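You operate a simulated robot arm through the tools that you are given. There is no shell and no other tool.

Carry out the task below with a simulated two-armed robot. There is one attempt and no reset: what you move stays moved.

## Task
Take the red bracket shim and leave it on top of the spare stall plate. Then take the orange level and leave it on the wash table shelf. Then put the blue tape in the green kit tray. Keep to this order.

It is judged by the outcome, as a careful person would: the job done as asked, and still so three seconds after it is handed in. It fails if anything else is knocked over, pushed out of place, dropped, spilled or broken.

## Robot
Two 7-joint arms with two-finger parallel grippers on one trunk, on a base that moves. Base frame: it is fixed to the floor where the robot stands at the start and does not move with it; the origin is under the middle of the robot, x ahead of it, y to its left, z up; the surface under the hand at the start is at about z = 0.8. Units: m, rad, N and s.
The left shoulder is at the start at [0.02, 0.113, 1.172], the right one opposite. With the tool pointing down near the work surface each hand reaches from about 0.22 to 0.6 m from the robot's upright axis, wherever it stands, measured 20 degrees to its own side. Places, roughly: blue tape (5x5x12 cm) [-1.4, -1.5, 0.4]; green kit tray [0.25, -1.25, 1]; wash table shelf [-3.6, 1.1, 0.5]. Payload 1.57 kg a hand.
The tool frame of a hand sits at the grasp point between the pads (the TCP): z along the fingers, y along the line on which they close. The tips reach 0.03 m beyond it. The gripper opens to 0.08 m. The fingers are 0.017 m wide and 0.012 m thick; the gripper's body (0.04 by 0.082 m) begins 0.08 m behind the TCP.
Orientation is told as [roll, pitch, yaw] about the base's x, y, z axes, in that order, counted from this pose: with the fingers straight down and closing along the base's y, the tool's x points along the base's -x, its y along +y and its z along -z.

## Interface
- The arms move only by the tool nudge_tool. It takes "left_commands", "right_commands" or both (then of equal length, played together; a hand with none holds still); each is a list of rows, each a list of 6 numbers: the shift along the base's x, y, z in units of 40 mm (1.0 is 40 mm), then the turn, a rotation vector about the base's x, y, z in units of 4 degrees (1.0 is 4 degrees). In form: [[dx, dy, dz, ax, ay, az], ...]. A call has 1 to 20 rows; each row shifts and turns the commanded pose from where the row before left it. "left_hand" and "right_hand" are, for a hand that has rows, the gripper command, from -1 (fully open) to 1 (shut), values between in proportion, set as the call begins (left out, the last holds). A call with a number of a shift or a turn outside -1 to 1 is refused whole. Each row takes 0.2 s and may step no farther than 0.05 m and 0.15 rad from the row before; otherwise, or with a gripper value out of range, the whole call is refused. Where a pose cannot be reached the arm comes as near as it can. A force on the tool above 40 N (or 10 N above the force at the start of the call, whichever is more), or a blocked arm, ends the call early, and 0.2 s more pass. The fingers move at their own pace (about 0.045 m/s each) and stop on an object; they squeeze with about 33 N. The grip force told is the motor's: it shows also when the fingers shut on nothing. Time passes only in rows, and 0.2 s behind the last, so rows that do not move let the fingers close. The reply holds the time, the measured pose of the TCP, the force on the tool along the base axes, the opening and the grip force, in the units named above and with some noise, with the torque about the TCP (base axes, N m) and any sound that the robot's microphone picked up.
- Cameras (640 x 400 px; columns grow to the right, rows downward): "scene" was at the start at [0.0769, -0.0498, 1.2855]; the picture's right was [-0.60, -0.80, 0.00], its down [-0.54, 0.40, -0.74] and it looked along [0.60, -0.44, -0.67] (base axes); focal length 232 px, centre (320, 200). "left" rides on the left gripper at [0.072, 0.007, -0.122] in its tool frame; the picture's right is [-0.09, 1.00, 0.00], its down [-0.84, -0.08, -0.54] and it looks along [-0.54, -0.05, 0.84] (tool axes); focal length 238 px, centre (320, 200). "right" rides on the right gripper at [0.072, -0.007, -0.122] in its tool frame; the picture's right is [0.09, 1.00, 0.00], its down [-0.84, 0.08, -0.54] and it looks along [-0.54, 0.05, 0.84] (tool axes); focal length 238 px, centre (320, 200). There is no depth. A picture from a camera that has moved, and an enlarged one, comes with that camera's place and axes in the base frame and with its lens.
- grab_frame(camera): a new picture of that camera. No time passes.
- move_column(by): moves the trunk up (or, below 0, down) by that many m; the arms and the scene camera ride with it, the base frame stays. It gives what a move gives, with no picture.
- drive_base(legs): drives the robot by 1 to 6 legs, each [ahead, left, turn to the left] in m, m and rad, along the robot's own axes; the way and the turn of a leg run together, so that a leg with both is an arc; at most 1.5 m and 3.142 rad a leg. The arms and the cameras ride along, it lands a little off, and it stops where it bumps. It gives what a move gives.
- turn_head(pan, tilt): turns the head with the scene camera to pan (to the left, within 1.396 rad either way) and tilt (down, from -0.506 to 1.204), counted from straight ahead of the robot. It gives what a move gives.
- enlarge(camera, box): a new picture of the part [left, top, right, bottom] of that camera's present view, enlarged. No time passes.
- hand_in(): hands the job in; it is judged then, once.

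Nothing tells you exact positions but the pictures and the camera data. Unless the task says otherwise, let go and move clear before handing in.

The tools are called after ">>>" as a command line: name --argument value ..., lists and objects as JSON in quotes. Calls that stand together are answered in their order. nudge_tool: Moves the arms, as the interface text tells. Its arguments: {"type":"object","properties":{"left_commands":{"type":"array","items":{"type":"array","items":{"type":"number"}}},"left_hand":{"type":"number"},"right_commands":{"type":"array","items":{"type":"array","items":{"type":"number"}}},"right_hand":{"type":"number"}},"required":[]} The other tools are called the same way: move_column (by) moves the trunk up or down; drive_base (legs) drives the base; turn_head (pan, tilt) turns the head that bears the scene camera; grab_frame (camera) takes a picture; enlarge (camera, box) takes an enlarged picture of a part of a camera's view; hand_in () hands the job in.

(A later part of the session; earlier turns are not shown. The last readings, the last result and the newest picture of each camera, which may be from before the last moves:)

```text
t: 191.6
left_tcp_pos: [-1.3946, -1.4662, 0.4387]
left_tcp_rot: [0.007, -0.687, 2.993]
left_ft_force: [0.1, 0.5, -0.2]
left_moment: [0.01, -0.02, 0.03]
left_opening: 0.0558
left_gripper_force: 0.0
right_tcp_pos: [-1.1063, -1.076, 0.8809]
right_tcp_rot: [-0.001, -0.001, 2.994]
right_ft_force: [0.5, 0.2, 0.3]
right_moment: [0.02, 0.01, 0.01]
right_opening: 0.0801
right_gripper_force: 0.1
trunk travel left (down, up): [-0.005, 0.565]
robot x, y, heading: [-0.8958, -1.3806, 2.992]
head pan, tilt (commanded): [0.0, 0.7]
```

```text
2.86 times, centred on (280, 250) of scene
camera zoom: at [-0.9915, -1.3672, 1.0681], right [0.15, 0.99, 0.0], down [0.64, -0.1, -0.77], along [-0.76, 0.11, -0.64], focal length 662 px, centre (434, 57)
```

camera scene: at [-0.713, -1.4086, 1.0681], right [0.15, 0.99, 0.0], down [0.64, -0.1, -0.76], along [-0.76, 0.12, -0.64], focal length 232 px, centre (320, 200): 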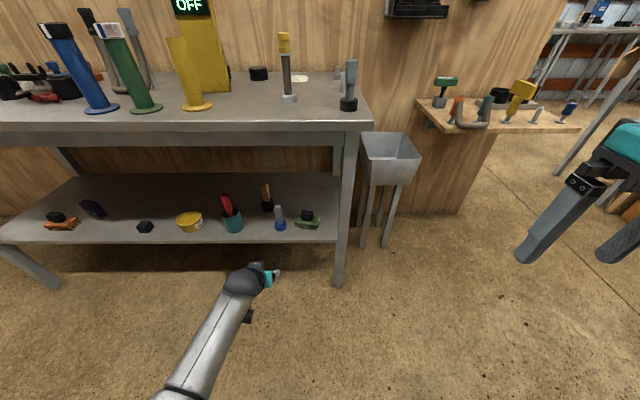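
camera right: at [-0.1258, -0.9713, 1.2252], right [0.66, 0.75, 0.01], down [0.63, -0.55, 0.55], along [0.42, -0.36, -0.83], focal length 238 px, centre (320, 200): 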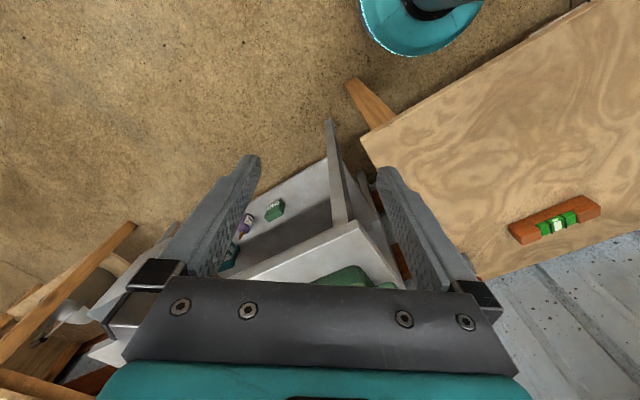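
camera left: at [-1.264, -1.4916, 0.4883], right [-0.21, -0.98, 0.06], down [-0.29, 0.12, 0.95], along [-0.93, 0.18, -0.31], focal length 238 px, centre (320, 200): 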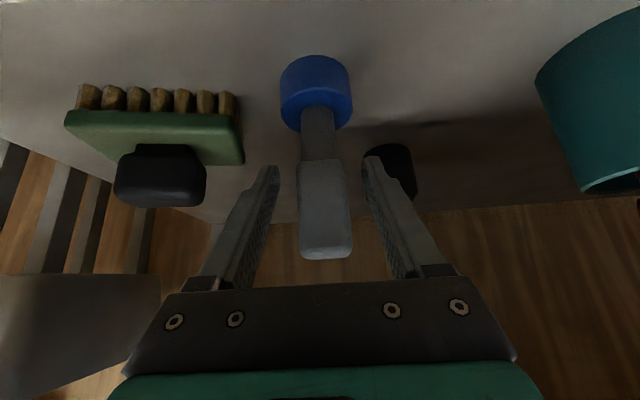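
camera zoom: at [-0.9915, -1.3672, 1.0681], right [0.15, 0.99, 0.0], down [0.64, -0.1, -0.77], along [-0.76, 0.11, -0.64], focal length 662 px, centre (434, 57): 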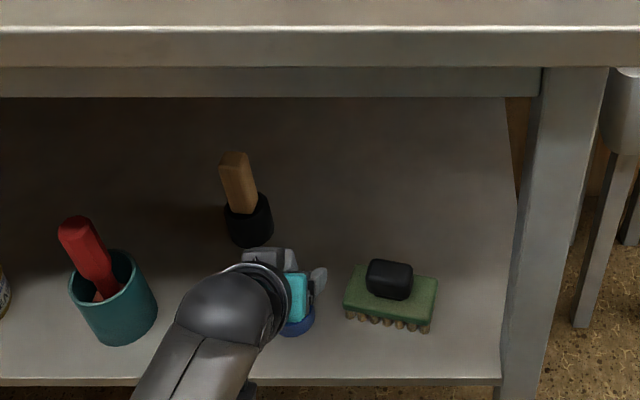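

The handle stands between the fingers. I'll advance 8 mm with the arm and close.

>>> nudge_tool --left_commands '[[-0.2, 0.03, -0.03, 0, 0, 0], [0, 0, 0, 0, 0, 0]]' --left_hand -0.4

>>> nudge_tool --left_commands '[[0, 0, 0, 0, 0, 0], [0, 0, 0, 0, 0, 0], [0, 0, 0, 0, 0, 0], [0, 0, 0, 0, 0, 0], [0, 0, 0, 0, 0, 0]]' --left_hand 1

>>> grab_frame --camera "left"

```text
t: 192.2
left_tcp_pos: [-1.403, -1.4653, 0.4371]
left_tcp_rot: [0.005, -0.688, 2.995]
left_ft_force: [-0.4, 0.0, -0.7]
left_moment: [-0.04, -0.01, -0.03]
left_opening: 0.0561
left_gripper_force: 0.0
right_tcp_pos: [-1.106, -1.0754, 0.8808]
right_tcp_rot: [0.0, 0.001, 2.993]
right_ft_force: [0.3, -0.3, 0.4]
right_moment: [0.0, 0.0, 0.02]
right_opening: 0.0799
right_gripper_force: 0.0
trunk travel left (down, up): [-0.005, 0.565]
robot x, y, heading: [-0.8969, -1.3807, 2.991]
head pan, tilt (commanded): [0.0, 0.7]
```

```text
t: 193.4
left_tcp_pos: [-1.4029, -1.4668, 0.4376]
left_tcp_rot: [0.005, -0.688, 2.996]
left_ft_force: [0.6, -0.6, 0.4]
left_moment: [0.08, -0.02, -0.02]
left_opening: 0.0276
left_gripper_force: 33.1
right_tcp_pos: [-1.105, -1.0758, 0.8811]
right_tcp_rot: [0.0, -0.001, 2.991]
right_ft_force: [-0.8, -0.2, -0.7]
right_moment: [0.02, 0.01, -0.02]
right_opening: 0.08
right_gripper_force: 0.0
trunk travel left (down, up): [-0.005, 0.565]
robot x, y, heading: [-0.8947, -1.3807, 2.992]
head pan, tilt (commanded): [0.0, 0.7]
```

```text
taken
camera left: at [-1.2729, -1.4904, 0.487], right [-0.21, -0.98, 0.06], down [-0.29, 0.12, 0.95], along [-0.93, 0.18, -0.31], focal length 238 px, centre (320, 200)
```

left: 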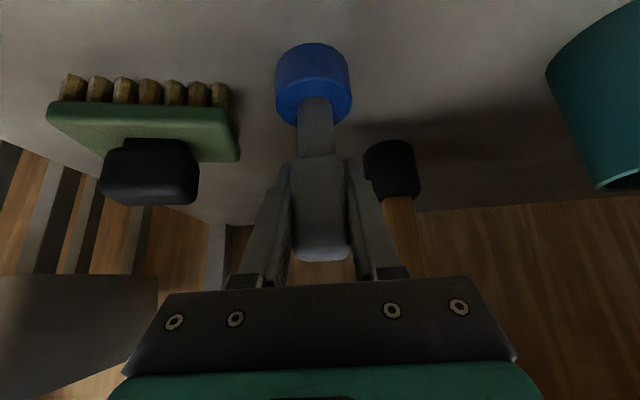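

The handle is gripped (28 mm, 33 N). I'll lift a few centimetres and check that it hangs straight.

>>> nudge_tool --left_commands '[[0, 0, 0.4, 0, 0, 0], [0, 0, 0.6, 0, 0, 0], [0, 0, 0.3, 0, 0, 0], [0, 0, 0, 0, 0, 0]]' --left_hand 1

>>> grab_frame --camera "left"

>>> enlarge --camera "scene" --box '[190, 180, 370, 320]'

```text
t: 194.4
left_tcp_pos: [-1.4013, -1.464, 0.4905]
left_tcp_rot: [0.005, -0.689, 2.996]
left_ft_force: [0.2, 0.4, -1.2]
left_moment: [-0.08, 0.07, 0.01]
left_opening: 0.0278
left_gripper_force: 32.8
right_tcp_pos: [-1.105, -1.0753, 0.8803]
right_tcp_rot: [-0.001, -0.001, 2.993]
right_ft_force: [-0.5, -0.4, -0.3]
right_moment: [0.03, -0.03, 0.02]
right_opening: 0.0799
right_gripper_force: 0.0
trunk travel left (down, up): [-0.005, 0.565]
robot x, y, heading: [-0.8947, -1.38, 2.994]
head pan, tilt (commanded): [0.0, 0.7]
```

```text
taken
camera left: at [-1.2718, -1.4899, 0.5393], right [-0.21, -0.98, 0.06], down [-0.29, 0.12, 0.95], along [-0.93, 0.18, -0.31], focal length 238 px, centre (320, 200)
```

left: 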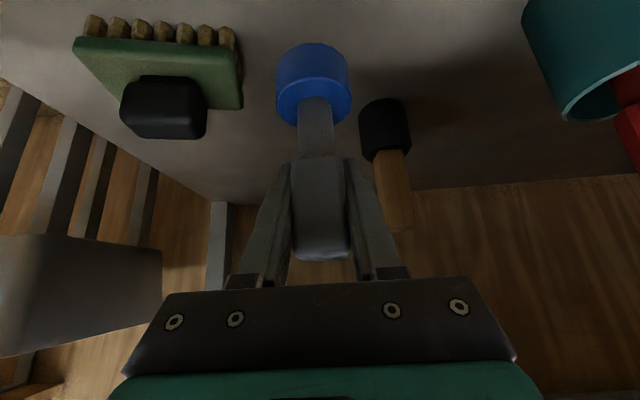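

```text
2.86 times, centred on (280, 250) of scene
camera zoom: at [-0.9917, -1.3672, 1.0681], right [0.15, 0.99, 0.0], down [0.64, -0.1, -0.76], along [-0.76, 0.11, -0.64], focal length 662 px, centre (434, 57)
```

zoom: 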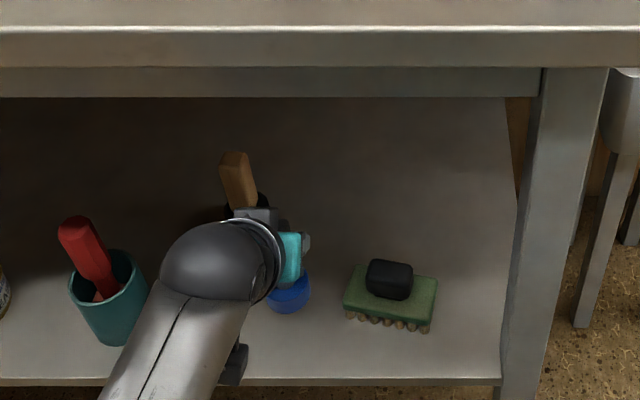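

The tape is lifted cleanly and hangs upright. I'll back straight out from under the table and raise the trunk.

>>> drive_base --legs '[[-0.32, 0, 0]]'

>>> move_column --by 0.22

>>> grab_frame --camera "scene"

>>> grab_frame --camera "left"

```text
t: 196.5
left_tcp_pos: [-1.0951, -1.5078, 0.4896]
left_tcp_rot: [0.006, -0.688, 2.984]
left_ft_force: [-0.2, 0.7, -0.2]
left_moment: [0.01, 0.03, -0.02]
left_opening: 0.0275
left_gripper_force: 33.6
right_tcp_pos: [-0.7941, -1.1219, 0.8804]
right_tcp_rot: [0.0, -0.001, 2.983]
right_ft_force: [0.6, 0.2, 0.3]
right_moment: [0.0, -0.01, -0.02]
right_opening: 0.0798
right_gripper_force: 0.2
trunk travel left (down, up): [-0.005, 0.565]
robot x, y, heading: [-0.5898, -1.4279, 2.987]
head pan, tilt (commanded): [0.0, 0.7]
```

```text
t: 198.8
left_tcp_pos: [-1.0953, -1.507, 0.7091]
left_tcp_rot: [0.003, -0.689, 2.985]
left_ft_force: [-0.6, 0.4, -1.4]
left_moment: [0.01, -0.01, 0.0]
left_opening: 0.0276
left_gripper_force: 33.0
right_tcp_pos: [-0.7943, -1.1205, 1.1]
right_tcp_rot: [0.0, 0.001, 2.981]
right_ft_force: [0.0, 0.5, 0.4]
right_moment: [0.01, 0.02, 0.01]
right_opening: 0.08
right_gripper_force: 0.1
trunk travel left (down, up): [-0.225, 0.345]
robot x, y, heading: [-0.5892, -1.4289, 2.982]
head pan, tilt (commanded): [0.0, 0.7]
```

```text
taken
camera scene: at [-0.683, -1.4139, 1.288], right [0.16, 0.99, 0.0], down [0.64, -0.1, -0.76], along [-0.76, 0.12, -0.64], focal length 232 px, centre (320, 200)
```

scene: 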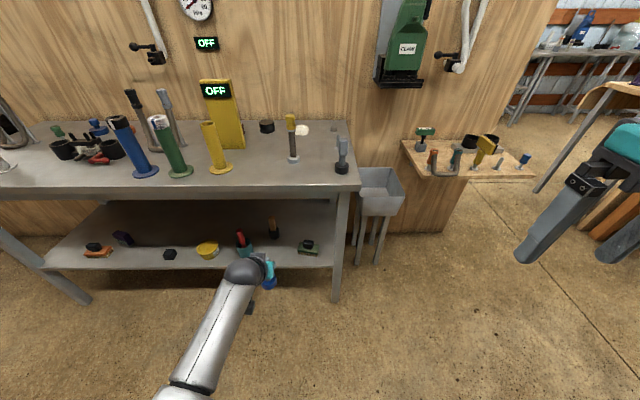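

```text
taken
camera left: at [-0.9645, -1.5334, 0.759], right [-0.22, -0.97, 0.06], down [-0.29, 0.13, 0.95], along [-0.93, 0.19, -0.31], focal length 238 px, centre (320, 200)
```

left: 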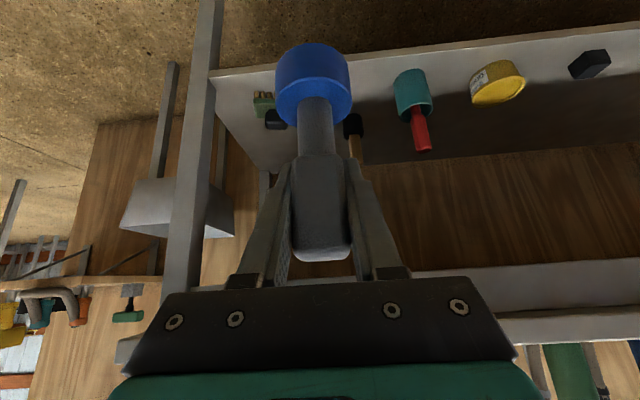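

Nothing else on the shelf moved. Now I'll raise the tape well up and turn around to face the kit tray table.

>>> nudge_tool --left_commands '[[0, 0, 0.95, 0, 0, 0], [0, 0, 0.95, 0, 0, 0], [0, 0, 0.95, 0, 0, 0], [0, 0, 0.95, 0, 0, 0], [0, 0, 0.95, 0, 0, 0], [0, 0, 0.95, 0, 0, 0], [0, 0, 0.95, 0, 0, 0], [0, 0, 0.95, 0, 0, 0], [0, 0, 0.95, 0, 0, 0], [0, 0, 0.95, 0, 0, 0]]' --left_hand 1

>>> drive_base --legs '[[0, 0, -3.141]]'

>>> grab_frame --camera "scene"

>>> grab_frame --camera "left"

```text
t: 201.0
left_tcp_pos: [-1.0907, -1.504, 1.0894]
left_tcp_rot: [0.007, -0.686, 2.985]
left_ft_force: [-0.6, -0.6, -0.9]
left_moment: [0.02, 0.0, -0.02]
left_opening: 0.0274
left_gripper_force: 33.1
right_tcp_pos: [-0.7936, -1.1216, 1.1001]
right_tcp_rot: [0.0, 0.001, 2.984]
right_ft_force: [-0.2, 0.1, -0.4]
right_moment: [-0.03, 0.01, -0.02]
right_opening: 0.0801
right_gripper_force: 0.0
trunk travel left (down, up): [-0.225, 0.345]
robot x, y, heading: [-0.5873, -1.4284, 2.982]
head pan, tilt (commanded): [0.0, 0.7]
```

```text
t: 208.8
left_tcp_pos: [-0.0832, -1.3708, 1.0891]
left_tcp_rot: [0.007, -0.689, -0.191]
left_ft_force: [0.6, 0.8, -0.1]
left_moment: [0.01, -0.03, 0.02]
left_opening: 0.0274
left_gripper_force: 33.1
right_tcp_pos: [-0.3939, -1.7428, 1.0998]
right_tcp_rot: [-0.002, 0.0, -0.192]
right_ft_force: [-0.5, -0.4, 0.5]
right_moment: [-0.02, -0.03, 0.0]
right_opening: 0.08
right_gripper_force: 0.0
trunk travel left (down, up): [-0.225, 0.345]
robot x, y, heading: [-0.5905, -1.4295, -0.191]
head pan, tilt (commanded): [0.0, 0.7]
```

```text
taken
camera scene: at [-0.4959, -1.4471, 1.2881], right [-0.19, -0.98, 0.0], down [-0.63, 0.12, -0.76], along [0.75, -0.15, -0.64], focal length 232 px, centre (320, 200)
```

scene: 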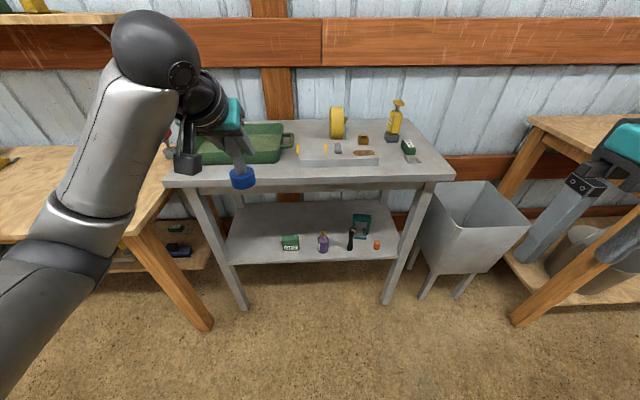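

```text
taken
camera left: at [-0.2134, -1.3397, 1.1385], right [0.26, 0.96, 0.06], down [0.28, -0.14, 0.95], along [0.92, -0.22, -0.31], focal length 238 px, centre (320, 200)
```

left: 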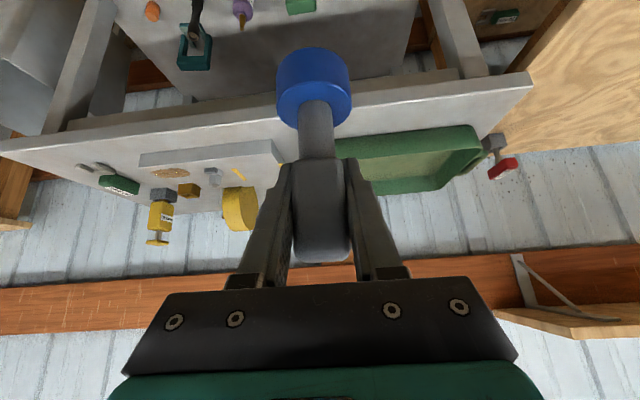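

The kit tray is ahead to the left on the gray table (top at about z=0.86). I'll zoom to get the tray's extent and contents.

>>> enlarge --camera "scene" --box '[150, 90, 430, 200]'

>>> enlarge --camera "left" --box '[220, 80, 560, 230]'

>>> grab_frame --camera "right"

```text
2.29 times, centred on (290, 145) of scene
camera zoom: at [-0.4959, -1.4471, 1.2881], right [-0.19, -0.98, 0.0], down [-0.63, 0.12, -0.76], along [0.75, -0.15, -0.64], focal length 530 px, centre (389, 326)
```

zoom: 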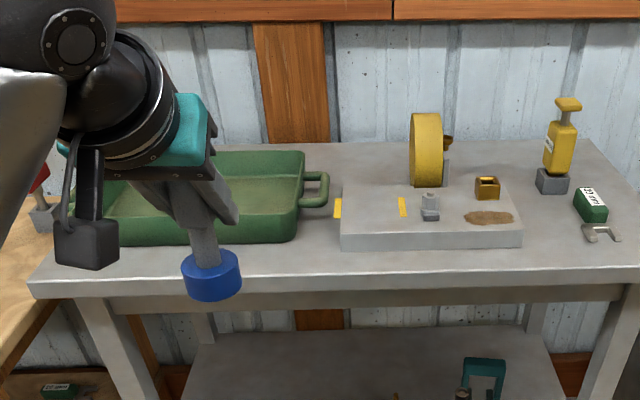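

```text
1.88 times, centred on (390, 155) of left
camera zoom: at [-0.2134, -1.3397, 1.1385], right [0.26, 0.96, 0.06], down [0.28, -0.14, 0.95], along [0.92, -0.22, -0.31], focal length 449 px, centre (188, 285)
```

zoom: 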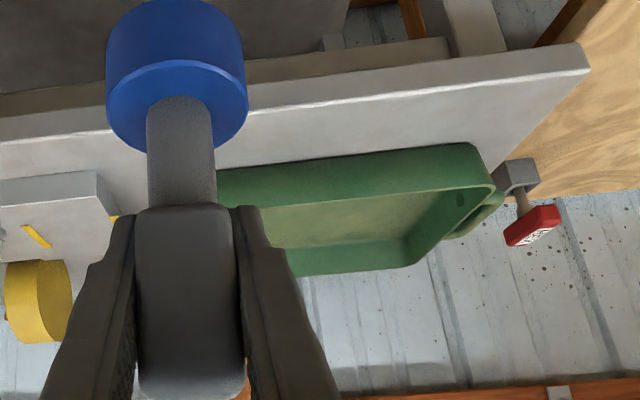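

```text
taken
camera right: at [-0.4668, -1.7362, 1.2217], right [0.1, 0.99, 0.0], down [0.84, -0.08, 0.54], along [0.54, -0.05, -0.84], focal length 238 px, centre (320, 200)
```

right: 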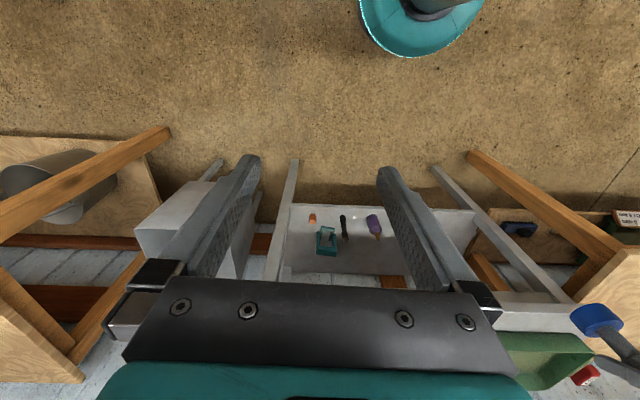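

The tray spans roughly 0.30 × 0.24 m, empty, with its rim near z=0.91. I'll square up to the table, shift 0.11 m left, and reach the arm further forward before driving in.

>>> drive_base --legs '[[0, 0, 0.043], [0, 0.107, 0]]'

>>> nudge_tool --left_commands '[[0.54, -0.08, 0.02, 0, 0, 0], [0.54, -0.08, 0.02, 0, 0, 0], [0.54, -0.08, 0.02, 0, 0, 0], [0.54, -0.08, 0.02, 0, 0, 0], [0.54, -0.08, 0.02, 0, 0, 0], [0.54, -0.08, 0.02, 0, 0, 0], [0, 0, 0, 0, 0, 0]]' --left_hand 1

>>> grab_frame --camera "scene"

>>> grab_frame --camera "left"

```text
t: 210.4
left_tcp_pos: [-0.0728, -1.2424, 1.0896]
left_tcp_rot: [0.006, -0.687, -0.146]
left_ft_force: [1.0, 0.2, -0.8]
left_moment: [-0.04, 0.0, -0.01]
left_opening: 0.0274
left_gripper_force: 33.5
right_tcp_pos: [-0.3637, -1.6284, 1.1004]
right_tcp_rot: [0.001, -0.001, -0.148]
right_ft_force: [0.5, 0.6, -0.2]
right_moment: [-0.03, -0.01, -0.02]
right_opening: 0.08
right_gripper_force: 0.0
trunk travel left (down, up): [-0.225, 0.345]
robot x, y, heading: [-0.5729, -1.326, -0.145]
head pan, tilt (commanded): [0.0, 0.7]
```

```text
t: 212.0
left_tcp_pos: [0.0608, -1.2628, 1.0951]
left_tcp_rot: [0.007, -0.69, -0.147]
left_ft_force: [-0.4, -0.8, -0.6]
left_moment: [-0.04, -0.02, 0.0]
left_opening: 0.0278
left_gripper_force: 32.9
right_tcp_pos: [-0.3656, -1.6296, 1.0994]
right_tcp_rot: [-0.001, 0.001, -0.147]
right_ft_force: [0.4, -0.1, 0.3]
right_moment: [0.03, 0.0, 0.04]
right_opening: 0.0798
right_gripper_force: 0.1
trunk travel left (down, up): [-0.225, 0.345]
robot x, y, heading: [-0.5744, -1.3244, -0.147]
head pan, tilt (commanded): [0.0, 0.7]
```

```text
taken
camera scene: at [-0.4795, -1.3375, 1.2881], right [-0.15, -0.99, 0.0], down [-0.64, 0.09, -0.76], along [0.76, -0.11, -0.64], focal length 232 px, centre (320, 200)
```

scene: 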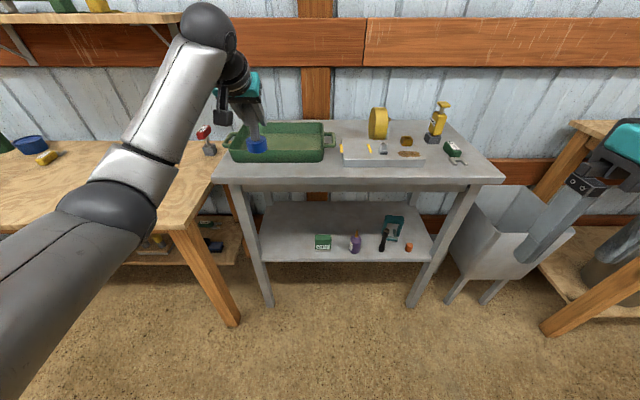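

```text
taken
camera left: at [-0.0715, -1.2383, 1.1443], right [0.21, 0.98, 0.06], down [0.29, -0.12, 0.95], along [0.93, -0.18, -0.31], focal length 238 px, centre (320, 200)
```

left: 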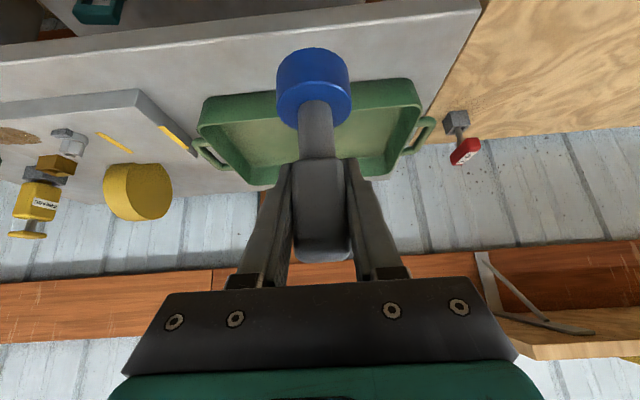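

The tape is laterally centred over the tray's span. I'll zoom to compute how far forward to go.

>>> enlarge --camera "left" --box '[180, 40, 460, 200]'

>>> enlarge --camera "scene" --box '[200, 80, 360, 200]'

```text
2.29 times, centred on (320, 120) of left
camera zoom: at [-0.0715, -1.2383, 1.1443], right [0.21, 0.98, 0.06], down [0.29, -0.12, 0.95], along [0.93, -0.18, -0.31], focal length 545 px, centre (320, 383)
```

zoom: 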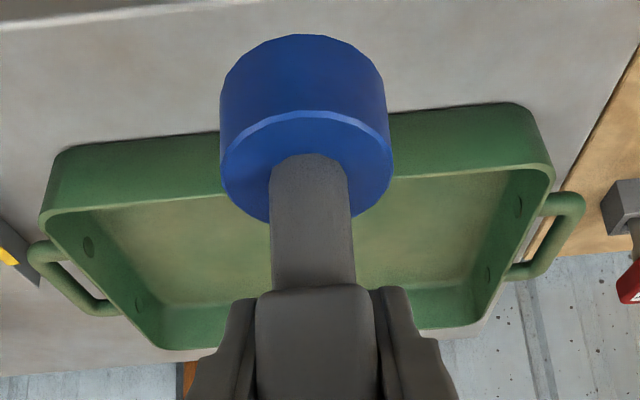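

```text
3.33 times, centred on (280, 140) of scene
camera zoom: at [-0.4795, -1.3375, 1.2881], right [-0.15, -0.99, 0.0], down [-0.64, 0.09, -0.76], along [0.76, -0.11, -0.64], focal length 773 px, centre (453, 400)
```

zoom: 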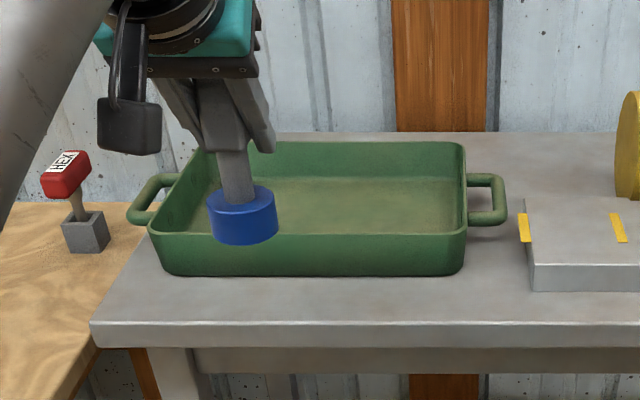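

Triangulating gives table top z≈0.90, tray rim ≈0.946, tray centre 0.23 m ahead of the tape. The tape's base (≈1.00) clears the rim, so I'll drive in 0.23 m.

>>> drive_base --legs '[[0.23, 0, 0]]'

>>> grab_frame --camera "scene"

>>> enlarge --camera "scene" --box '[180, 100, 360, 240]'

>>> grab_frame --camera "left"

```text
t: 213.8
left_tcp_pos: [0.2893, -1.2944, 1.0945]
left_tcp_rot: [0.006, -0.688, -0.141]
left_ft_force: [0.2, 0.0, -1.2]
left_moment: [0.0, 0.0, 0.01]
left_opening: 0.0274
left_gripper_force: 33.3
right_tcp_pos: [-0.1333, -1.6612, 1.0996]
right_tcp_rot: [0.001, 0.0, -0.143]
right_ft_force: [0.8, 0.9, -0.3]
right_moment: [-0.04, 0.03, -0.02]
right_opening: 0.0799
right_gripper_force: 0.0
trunk travel left (down, up): [-0.225, 0.345]
robot x, y, heading: [-0.3427, -1.361, -0.142]
head pan, tilt (commanded): [0.0, 0.7]
```

```text
taken
camera scene: at [-0.249, -1.3708, 1.288], right [-0.14, -0.99, 0.0], down [-0.64, 0.09, -0.76], along [0.76, -0.11, -0.64], focal length 232 px, centre (320, 200)
```

scene: 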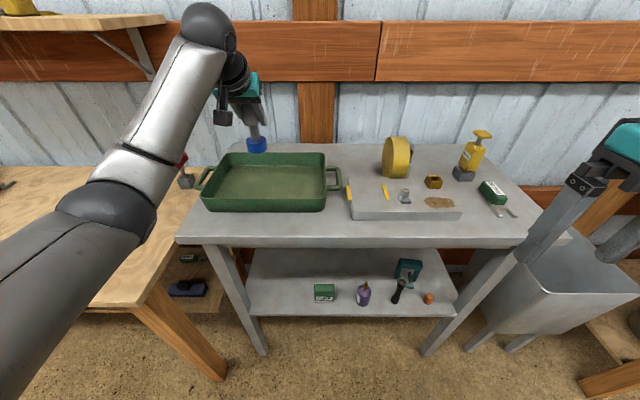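

```text
2.86 times, centred on (270, 170) of scene
camera zoom: at [-0.249, -1.3708, 1.288], right [-0.14, -0.99, 0.0], down [-0.64, 0.09, -0.76], along [0.76, -0.11, -0.64], focal length 662 px, centre (463, 286)
```

zoom: 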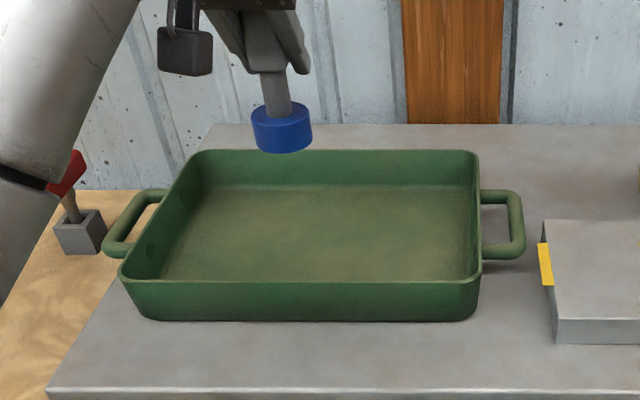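

```text
taken
camera left: at [0.1583, -1.2698, 1.1439], right [0.21, 0.98, 0.06], down [0.29, -0.12, 0.95], along [0.93, -0.18, -0.31], focal length 238 px, centre (320, 200)
```

left: 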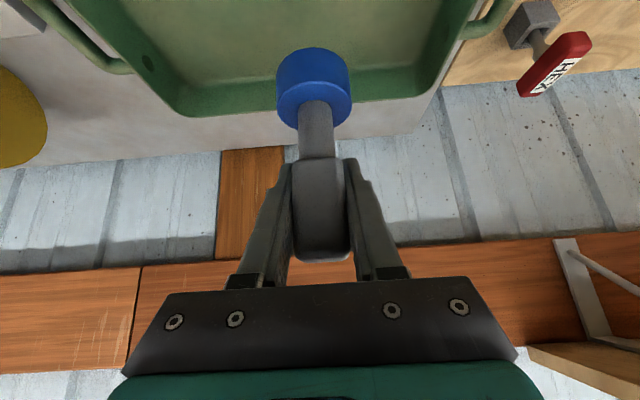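

The tape hangs right over the tray's centre (both axes within ~2 cm). I'll lower it in stages.

>>> nudge_tool --left_commands '[[0, -0.2, -0.4, 0, 0, 0], [0, -0.1, -0.5, 0, 0, 0], [0, 0, -0.5, 0, 0, 0], [0, 0, -0.4, 0, 0, 0], [0, 0, 0, 0, 0, 0]]' --left_hand 1

>>> enlarge --camera "scene" --box '[180, 100, 360, 240]'

>>> grab_frame --camera "left"

```text
t: 215.0
left_tcp_pos: [0.2876, -1.3049, 1.0227]
left_tcp_rot: [0.006, -0.689, -0.143]
left_ft_force: [0.2, 0.3, -1.2]
left_moment: [0.02, -0.01, 0.0]
left_opening: 0.0276
left_gripper_force: 32.7
right_tcp_pos: [-0.1332, -1.663, 1.0995]
right_tcp_rot: [0.001, 0.0, -0.143]
right_ft_force: [0.7, -0.6, -0.2]
right_moment: [0.02, -0.02, -0.01]
right_opening: 0.08
right_gripper_force: 0.0
trunk travel left (down, up): [-0.225, 0.345]
robot x, y, heading: [-0.3428, -1.3569, -0.144]
head pan, tilt (commanded): [0.0, 0.7]
```

```text
2.86 times, centred on (270, 170) of scene
camera zoom: at [-0.2496, -1.3707, 1.2881], right [-0.14, -0.99, 0.0], down [-0.64, 0.09, -0.76], along [0.76, -0.11, -0.64], focal length 662 px, centre (463, 286)
```

zoom: 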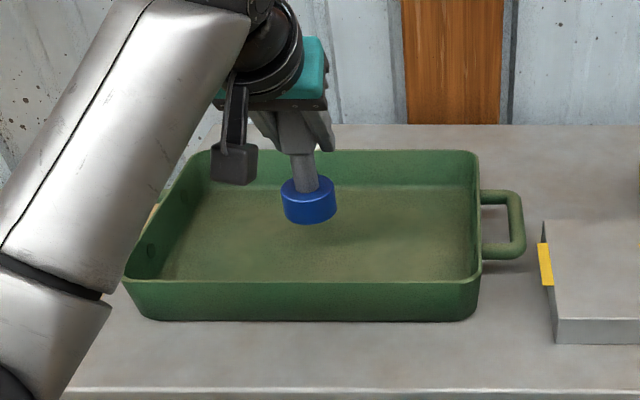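

```text
taken
camera left: at [0.1568, -1.2815, 1.072], right [0.21, 0.98, 0.06], down [0.29, -0.12, 0.95], along [0.93, -0.18, -0.31], focal length 238 px, centre (320, 200)
```

left: 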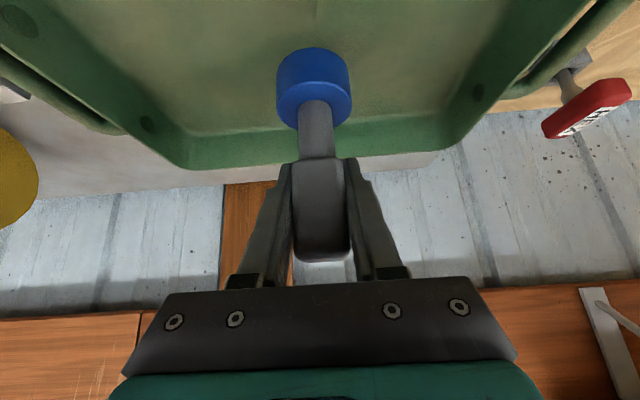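

It's over the tray floor with about 2 cm to go. Lowering in small steps with force readings.

>>> nudge_tool --left_commands '[[0, 0, -0.2, 0, 0, 0], [0, 0, -0.1, 0, 0, 0], [0, 0, 0, 0, 0, 0]]' --left_hand 1

>>> nudge_tool --left_commands '[[0, 0, -0.08, 0, 0, 0], [0, 0, 0, 0, 0, 0]]' --left_hand 1

>>> nudge_tool --left_commands '[[0, 0, -0.08, 0, 0, 0], [0, 0, 0, 0, 0, 0]]' --left_hand 1

```text
t: 215.8
left_tcp_pos: [0.2871, -1.3062, 1.011]
left_tcp_rot: [0.005, -0.689, -0.142]
left_ft_force: [-0.2, -0.1, -1.1]
left_moment: [0.0, 0.01, 0.01]
left_opening: 0.0276
left_gripper_force: 32.7
right_tcp_pos: [-0.1326, -1.6622, 1.0999]
right_tcp_rot: [0.0, 0.0, -0.144]
right_ft_force: [-1.1, 0.4, 0.3]
right_moment: [-0.05, -0.01, -0.03]
right_opening: 0.0798
right_gripper_force: 0.1
trunk travel left (down, up): [-0.225, 0.345]
robot x, y, heading: [-0.3428, -1.3557, -0.141]
head pan, tilt (commanded): [0.0, 0.7]
```

```text
t: 216.4
left_tcp_pos: [0.2873, -1.3053, 1.0085]
left_tcp_rot: [0.005, -0.687, -0.141]
left_ft_force: [0.6, 0.2, -1.3]
left_moment: [-0.01, 0.01, -0.02]
left_opening: 0.0277
left_gripper_force: 32.9
right_tcp_pos: [-0.1325, -1.6607, 1.1006]
right_tcp_rot: [0.001, 0.0, -0.145]
right_ft_force: [-0.5, 0.2, 0.5]
right_moment: [0.02, 0.02, 0.01]
right_opening: 0.0802
right_gripper_force: 0.0
trunk travel left (down, up): [-0.225, 0.345]
robot x, y, heading: [-0.3445, -1.3547, -0.141]
head pan, tilt (commanded): [0.0, 0.7]
```

```text
t: 217.0
left_tcp_pos: [0.2878, -1.3064, 1.0036]
left_tcp_rot: [0.006, -0.687, -0.14]
left_ft_force: [-1.3, 0.2, -1.1]
left_moment: [0.01, -0.01, 0.01]
left_opening: 0.0276
left_gripper_force: 32.8
right_tcp_pos: [-0.1337, -1.662, 1.1008]
right_tcp_rot: [0.002, -0.001, -0.143]
right_ft_force: [0.3, 0.3, -0.1]
right_moment: [-0.01, 0.03, -0.01]
right_opening: 0.08
right_gripper_force: 0.0
trunk travel left (down, up): [-0.225, 0.345]
robot x, y, heading: [-0.3391, -1.3557, -0.141]
head pan, tilt (commanded): [0.0, 0.7]
```

No contact yet; I'll continue the small downward steps.

>>> nudge_tool --left_commands '[[0, 0, -0.08, 0, 0, 0], [0, 0, 0, 0, 0, 0]]' --left_hand 1

>>> nudge_tool --left_commands '[[0, 0, -0.08, 0, 0, 0], [0, 0, 0, 0, 0, 0]]' --left_hand 1

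>>> enlarge --camera "scene" --box '[180, 100, 360, 240]'

```text
t: 217.6
left_tcp_pos: [0.2879, -1.3058, 1.0004]
left_tcp_rot: [0.005, -0.689, -0.141]
left_ft_force: [0.3, 0.6, -0.6]
left_moment: [0.05, 0.0, 0.04]
left_opening: 0.0274
left_gripper_force: 33.1
right_tcp_pos: [-0.1332, -1.6615, 1.1001]
right_tcp_rot: [-0.001, 0.0, -0.144]
right_ft_force: [0.8, -0.6, -0.1]
right_moment: [-0.02, -0.05, 0.03]
right_opening: 0.0799
right_gripper_force: 0.1
trunk travel left (down, up): [-0.225, 0.345]
robot x, y, heading: [-0.3446, -1.3577, -0.142]
head pan, tilt (commanded): [0.0, 0.7]
```

```text
t: 218.2
left_tcp_pos: [0.2893, -1.3082, 0.9968]
left_tcp_rot: [0.008, -0.687, -0.14]
left_ft_force: [-0.3, -0.1, 0.0]
left_moment: [-0.02, -0.04, -0.03]
left_opening: 0.0276
left_gripper_force: 33.3
right_tcp_pos: [-0.1335, -1.6602, 1.1003]
right_tcp_rot: [0.0, 0.0, -0.142]
right_ft_force: [0.2, -0.2, 0.1]
right_moment: [0.0, 0.02, 0.01]
right_opening: 0.0801
right_gripper_force: 0.0
trunk travel left (down, up): [-0.225, 0.345]
robot x, y, heading: [-0.3461, -1.3579, -0.143]
head pan, tilt (commanded): [0.0, 0.7]
```

```text
2.86 times, centred on (270, 170) of scene
camera zoom: at [-0.2496, -1.3707, 1.2881], right [-0.14, -0.99, 0.0], down [-0.64, 0.09, -0.76], along [0.76, -0.11, -0.64], focal length 662 px, centre (463, 286)
```

zoom: 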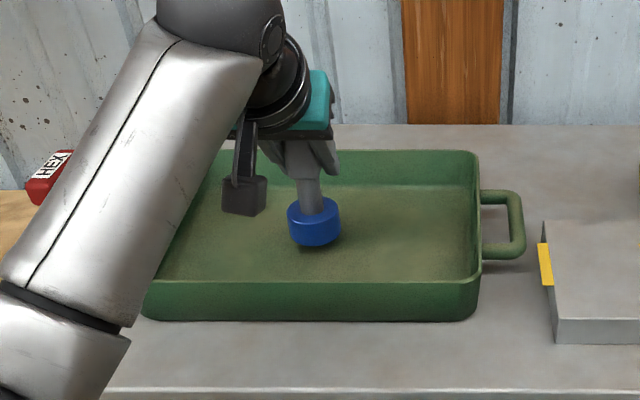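

The downward load is fading, suggesting the tape is just touching. A couple more tiny steps.

>>> nudge_tool --left_commands '[[0, 0, -0.06, 0, 0, 0], [0, 0, 0, 0, 0, 0]]' --left_hand 1

>>> nudge_tool --left_commands '[[0, 0, -0.06, 0, 0, 0], [0, 0, 0, 0, 0, 0]]' --left_hand 1

```text
t: 218.8
left_tcp_pos: [0.289, -1.3083, 0.9964]
left_tcp_rot: [0.005, -0.687, -0.14]
left_ft_force: [0.1, -0.3, 0.6]
left_moment: [0.03, -0.02, -0.02]
left_opening: 0.0275
left_gripper_force: 33.1
right_tcp_pos: [-0.1336, -1.6612, 1.0998]
right_tcp_rot: [0.001, 0.0, -0.143]
right_ft_force: [0.2, 0.6, -0.9]
right_moment: [-0.02, 0.01, 0.01]
right_opening: 0.0803
right_gripper_force: 0.0
trunk travel left (down, up): [-0.225, 0.345]
robot x, y, heading: [-0.3467, -1.3543, -0.144]
head pan, tilt (commanded): [0.0, 0.7]
```

```text
t: 219.4
left_tcp_pos: [0.2895, -1.3065, 0.9928]
left_tcp_rot: [0.005, -0.688, -0.142]
left_ft_force: [0.7, -0.1, -0.6]
left_moment: [-0.01, 0.0, 0.01]
left_opening: 0.0277
left_gripper_force: 33.3
right_tcp_pos: [-0.133, -1.6616, 1.1003]
right_tcp_rot: [0.0, 0.0, -0.142]
right_ft_force: [-1.0, 0.4, 0.7]
right_moment: [0.01, -0.01, 0.02]
right_opening: 0.0796
right_gripper_force: 0.2
trunk travel left (down, up): [-0.225, 0.345]
robot x, y, heading: [-0.3477, -1.357, -0.142]
head pan, tilt (commanded): [0.0, 0.7]
```

No contact yet; about 7 mm seem left. Continuing.

>>> nudge_tool --left_commands '[[0, 0, -0.08, 0, 0, 0], [0, 0, 0, 0, 0, 0]]' --left_hand 1

>>> nudge_tool --left_commands '[[0, 0, -0.06, 0, 0, 0], [0, 0, 0, 0, 0, 0]]' --left_hand 1

>>> nudge_tool --left_commands '[[0, 0, -0.06, 0, 0, 0], [0, 0, 0, 0, 0, 0]]' --left_hand 1

>>> enlarge --camera "scene" --box '[220, 120, 320, 200]'

```text
t: 220.0
left_tcp_pos: [0.2895, -1.3058, 0.9891]
left_tcp_rot: [0.006, -0.689, -0.141]
left_ft_force: [-0.3, -0.2, -0.7]
left_moment: [-0.02, -0.01, 0.01]
left_opening: 0.0275
left_gripper_force: 33.2
right_tcp_pos: [-0.1342, -1.6623, 1.0996]
right_tcp_rot: [-0.002, 0.001, -0.143]
right_ft_force: [0.1, -0.9, -0.7]
right_moment: [0.02, -0.04, -0.03]
right_opening: 0.0799
right_gripper_force: 0.1
trunk travel left (down, up): [-0.225, 0.345]
robot x, y, heading: [-0.3429, -1.3546, -0.146]
head pan, tilt (commanded): [0.0, 0.7]
```

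```text
t: 220.6
left_tcp_pos: [0.2885, -1.3059, 0.9884]
left_tcp_rot: [0.006, -0.689, -0.141]
left_ft_force: [0.6, -0.8, -1.0]
left_moment: [-0.02, -0.01, 0.0]
left_opening: 0.0272
left_gripper_force: 33.2
right_tcp_pos: [-0.1327, -1.6617, 1.1001]
right_tcp_rot: [0.0, -0.002, -0.141]
right_ft_force: [-0.5, 0.0, 0.4]
right_moment: [0.0, -0.02, 0.03]
right_opening: 0.0797
right_gripper_force: 0.0
trunk travel left (down, up): [-0.225, 0.345]
robot x, y, heading: [-0.3381, -1.3595, -0.147]
head pan, tilt (commanded): [0.0, 0.7]
```

```text
t: 221.2
left_tcp_pos: [0.2873, -1.3052, 0.9859]
left_tcp_rot: [0.005, -0.69, -0.141]
left_ft_force: [0.3, 0.6, -0.5]
left_moment: [0.02, 0.0, -0.01]
left_opening: 0.0275
left_gripper_force: 32.9
right_tcp_pos: [-0.1333, -1.6623, 1.0997]
right_tcp_rot: [0.001, 0.001, -0.143]
right_ft_force: [1.4, 0.4, 0.0]
right_moment: [0.0, 0.01, 0.02]
right_opening: 0.08
right_gripper_force: 0.1
trunk travel left (down, up): [-0.225, 0.345]
robot x, y, heading: [-0.3457, -1.3591, -0.142]
head pan, tilt (commanded): [0.0, 0.7]
```

```text
5.00 times, centred on (270, 160) of scene
camera zoom: at [-0.2496, -1.3707, 1.2881], right [-0.14, -0.99, 0.0], down [-0.64, 0.09, -0.76], along [0.76, -0.11, -0.64], focal length 1159 px, centre (570, 400)
```

zoom: 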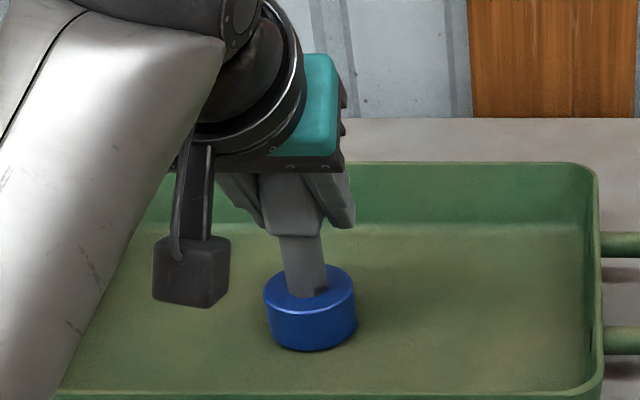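

Very near the floor by the look of the shadow; continuing with 2–3 mm steps.

>>> nudge_tool --left_commands '[[0, 0, -0.07, 0, 0, 0], [0, 0, 0, 0, 0, 0]]' --left_hand 1

>>> nudge_tool --left_commands '[[0, 0, -0.06, 0, 0, 0], [0, 0, 0, 0, 0, 0]]' --left_hand 1

```text
t: 221.8
left_tcp_pos: [0.2882, -1.3052, 0.9837]
left_tcp_rot: [0.005, -0.69, -0.141]
left_ft_force: [-0.5, -0.3, 1.0]
left_moment: [-0.07, 0.07, 0.02]
left_opening: 0.0275
left_gripper_force: 33.2
right_tcp_pos: [-0.1344, -1.6625, 1.1003]
right_tcp_rot: [0.0, -0.001, -0.142]
right_ft_force: [-0.2, -0.3, -0.5]
right_moment: [-0.02, 0.02, -0.02]
right_opening: 0.0799
right_gripper_force: 0.1
trunk travel left (down, up): [-0.225, 0.345]
robot x, y, heading: [-0.3449, -1.3568, -0.142]
head pan, tilt (commanded): [0.0, 0.7]
```

```text
t: 222.4
left_tcp_pos: [0.2888, -1.3056, 0.983]
left_tcp_rot: [0.004, -0.695, -0.144]
left_ft_force: [0.6, 0.0, 14.2]
left_moment: [-0.09, 0.36, -0.04]
left_opening: 0.0274
left_gripper_force: 32.9
right_tcp_pos: [-0.1343, -1.6628, 1.1011]
right_tcp_rot: [0.0, -0.003, -0.143]
right_ft_force: [0.7, 1.0, 0.6]
right_moment: [-0.01, -0.02, -0.02]
right_opening: 0.0802
right_gripper_force: 0.0
trunk travel left (down, up): [-0.225, 0.345]
robot x, y, heading: [-0.3453, -1.3578, -0.139]
head pan, tilt (commanded): [0.0, 0.7]
```

Contact confirmed (14 N). I'll ease off slightly and open the fingers partway.

>>> nudge_tool --left_commands '[[0, 0, 0.05, 0, 0, 0], [0, 0, 0, 0, 0, 0]]' --left_hand 1

>>> nudge_tool --left_commands '[[0, 0, 0, 0, 0, 0], [0, 0, 0, 0, 0, 0], [0, 0, 0, 0, 0, 0]]' --left_hand -0.5

>>> grab_frame --camera "left"

>>> enlarge --camera "scene" --box '[220, 120, 320, 200]'

```text
t: 223.0
left_tcp_pos: [0.2891, -1.3053, 0.9832]
left_tcp_rot: [0.006, -0.69, -0.143]
left_ft_force: [4.0, -0.7, 10.8]
left_moment: [-0.18, -0.02, 0.03]
left_opening: 0.0275
left_gripper_force: 33.4
right_tcp_pos: [-0.1331, -1.6614, 1.1004]
right_tcp_rot: [0.0, -0.003, -0.144]
right_ft_force: [1.2, -1.0, -0.8]
right_moment: [-0.04, -0.02, -0.01]
right_opening: 0.0799
right_gripper_force: 0.0
trunk travel left (down, up): [-0.225, 0.345]
robot x, y, heading: [-0.3419, -1.3531, -0.144]
head pan, tilt (commanded): [0.0, 0.7]
```

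```text
t: 223.8
left_tcp_pos: [0.2886, -1.3058, 0.9824]
left_tcp_rot: [0.005, -0.686, -0.141]
left_ft_force: [-0.1, 0.8, -0.4]
left_moment: [0.01, 0.03, 0.0]
left_opening: 0.06
left_gripper_force: 0.0
right_tcp_pos: [-0.134, -1.6612, 1.0992]
right_tcp_rot: [0.0, -0.001, -0.143]
right_ft_force: [0.8, -0.2, 0.4]
right_moment: [0.01, -0.01, 0.04]
right_opening: 0.0801
right_gripper_force: 0.1
trunk travel left (down, up): [-0.225, 0.345]
robot x, y, heading: [-0.3431, -1.3585, -0.141]
head pan, tilt (commanded): [0.0, 0.7]
```

```text
taken
camera left: at [0.1575, -1.2807, 1.0314], right [0.21, 0.98, 0.06], down [0.29, -0.12, 0.95], along [0.93, -0.18, -0.31], focal length 238 px, centre (320, 200)
```

left: 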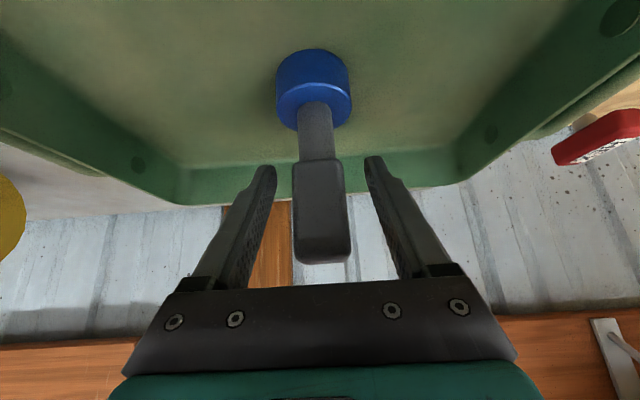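

```text
5.00 times, centred on (270, 160) of scene
camera zoom: at [-0.2497, -1.3708, 1.2881], right [-0.14, -0.99, 0.0], down [-0.64, 0.09, -0.76], along [0.76, -0.11, -0.64], focal length 1159 px, centre (570, 400)
```

zoom: 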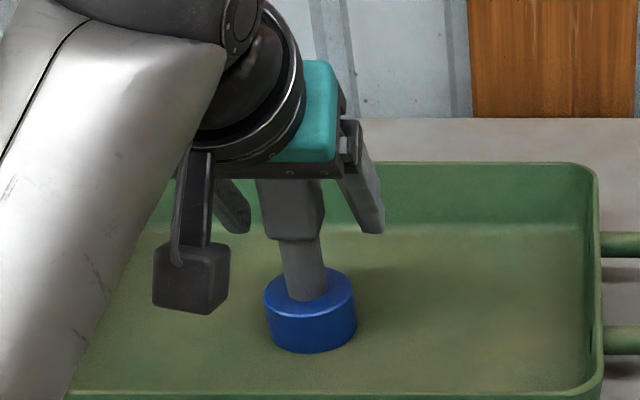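

The tape stands upright in the tray, free of the fingers. I'll withdraw back and up along the tool axis.

>>> nudge_tool --left_commands '[[-0.3, 0.043, 0.36, 0, 0, 0], [-0.47, 0.067, 0.58, 0, 0, 0], [-0.47, 0.067, 0.58, 0, 0, 0], [-0.47, 0.067, 0.58, 0, 0, 0], [-0.47, 0.067, 0.58, 0, 0, 0], [-0.47, 0.067, 0.58, 0, 0, 0]]' --left_hand -0.5

>>> grab_frame --camera "scene"

>>> enlarge --camera "scene" --box '[180, 100, 360, 240]'

```text
t: 225.2
left_tcp_pos: [0.1802, -1.29, 1.1102]
left_tcp_rot: [0.007, -0.687, -0.14]
left_ft_force: [0.0, -0.6, -0.3]
left_moment: [0.03, -0.01, 0.0]
left_opening: 0.0601
left_gripper_force: 0.0
right_tcp_pos: [-0.1331, -1.6614, 1.1006]
right_tcp_rot: [-0.001, -0.002, -0.143]
right_ft_force: [-0.5, -0.1, -0.1]
right_moment: [0.01, 0.02, -0.02]
right_opening: 0.0802
right_gripper_force: 0.0
trunk travel left (down, up): [-0.225, 0.345]
robot x, y, heading: [-0.3426, -1.3578, -0.146]
head pan, tilt (commanded): [0.0, 0.7]
```

```text
taken
camera scene: at [-0.2499, -1.3707, 1.2881], right [-0.14, -0.99, 0.0], down [-0.64, 0.09, -0.77], along [0.76, -0.11, -0.64], focal length 232 px, centre (320, 200)
```

scene: 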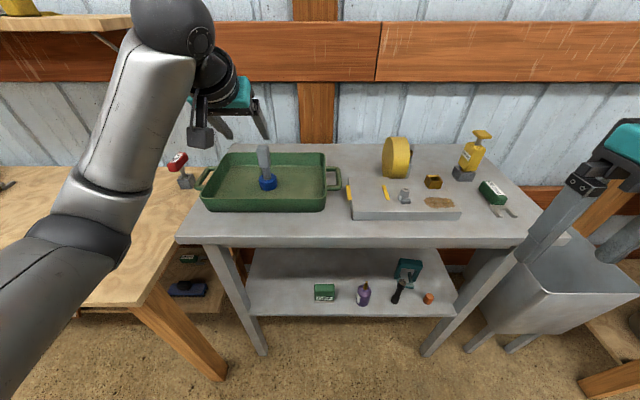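

```text
2.86 times, centred on (270, 170) of scene
camera zoom: at [-0.2499, -1.3707, 1.2881], right [-0.14, -0.99, 0.0], down [-0.64, 0.09, -0.77], along [0.76, -0.11, -0.64], focal length 662 px, centre (463, 286)
```

zoom: 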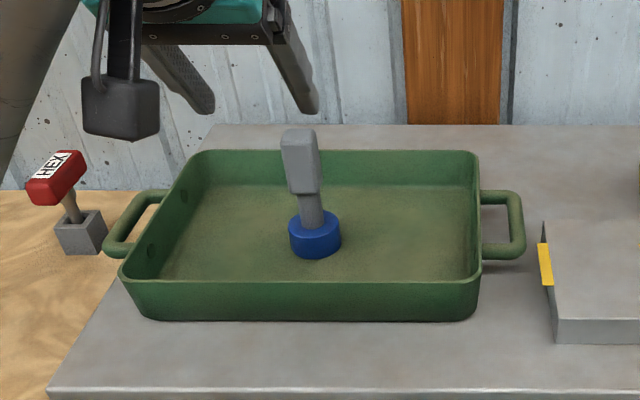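

The tape stands upright in the green kit tray and nothing else there moved. I'll back away and go check on the bench — the shim on the plate, and whether anything suggests a different "spare stall plate".

>>> drive_base --legs '[[-0.35, 0, 0], [0, 0, 0.14], [0, 0.75, 0]]'

>>> turn_head --pan 0.0 --tilt 0.5

>>> grab_frame --camera "scene"

>>> turn_head --pan 0.6 --tilt 0.5

>>> grab_frame --camera "scene"

```text
t: 231.7
left_tcp_pos: [-0.1683, -0.4345, 1.1112]
left_tcp_rot: [0.006, -0.688, -0.022]
left_ft_force: [-0.9, 0.9, 0.3]
left_moment: [-0.02, 0.0, 0.02]
left_opening: 0.0598
left_gripper_force: 0.0
right_tcp_pos: [-0.4359, -0.8415, 1.1]
right_tcp_rot: [0.0, 0.0, -0.025]
right_ft_force: [-0.1, -0.4, 0.6]
right_moment: [0.03, 0.02, 0.0]
right_opening: 0.08
right_gripper_force: 0.1
trunk travel left (down, up): [-0.225, 0.345]
robot x, y, heading: [-0.6826, -0.5599, -0.022]
head pan, tilt (commanded): [0.0, 0.7]
```

```text
t: 232.4
left_tcp_pos: [-0.1679, -0.4341, 1.1102]
left_tcp_rot: [0.004, -0.689, -0.022]
left_ft_force: [-0.3, -0.2, -0.1]
left_moment: [-0.02, -0.01, -0.05]
left_opening: 0.06
left_gripper_force: 0.0
right_tcp_pos: [-0.4357, -0.8426, 1.0989]
right_tcp_rot: [0.001, 0.002, -0.022]
right_ft_force: [-0.1, 0.3, -0.2]
right_moment: [0.01, 0.02, -0.02]
right_opening: 0.0801
right_gripper_force: 0.0
trunk travel left (down, up): [-0.225, 0.345]
robot x, y, heading: [-0.6815, -0.5663, -0.024]
head pan, tilt (commanded): [0.0, 0.499]
```

```text
taken
camera scene: at [-0.5802, -0.5665, 1.3057], right [-0.02, -1.0, 0.0], down [-0.48, 0.01, -0.88], along [0.88, -0.02, -0.48], focal length 232 px, centre (320, 200)
```

scene: 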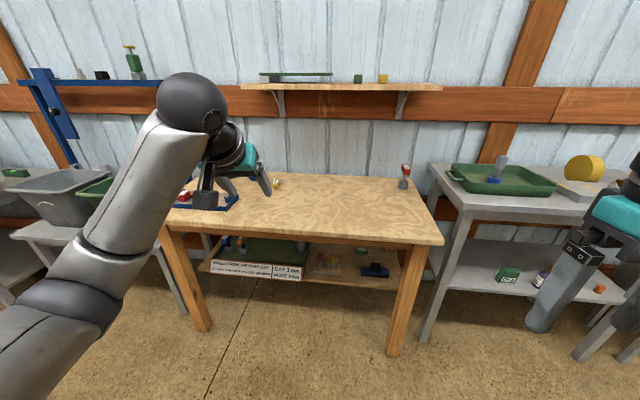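

```text
t: 233.4
left_tcp_pos: [-0.1684, -0.4359, 1.1116]
left_tcp_rot: [0.005, -0.688, -0.021]
left_ft_force: [-0.2, -0.4, 0.1]
left_moment: [0.01, 0.01, 0.01]
left_opening: 0.0604
left_gripper_force: 0.1
right_tcp_pos: [-0.4352, -0.8406, 1.1002]
right_tcp_rot: [0.0, 0.001, -0.023]
right_ft_force: [0.5, -0.2, 0.1]
right_moment: [0.0, -0.02, 0.01]
right_opening: 0.0799
right_gripper_force: 0.1
trunk travel left (down, up): [-0.225, 0.345]
robot x, y, heading: [-0.6783, -0.5639, -0.03]
head pan, tilt (commanded): [0.6, 0.499]
```

```text
taken
camera scene: at [-0.5949, -0.5149, 1.3058], right [0.55, -0.84, 0.0], down [-0.4, -0.26, -0.88], along [0.74, 0.48, -0.48], focal length 232 px, centre (320, 200)
```

scene: 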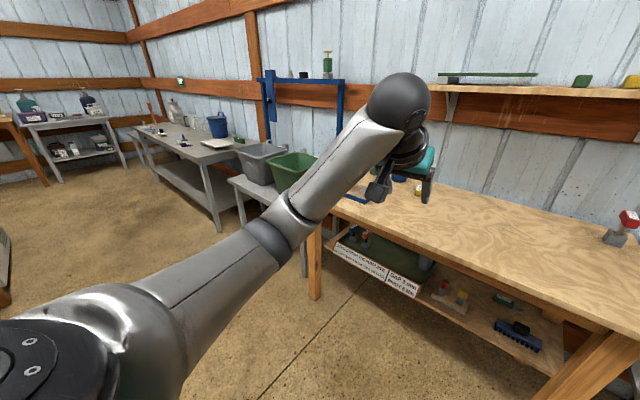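

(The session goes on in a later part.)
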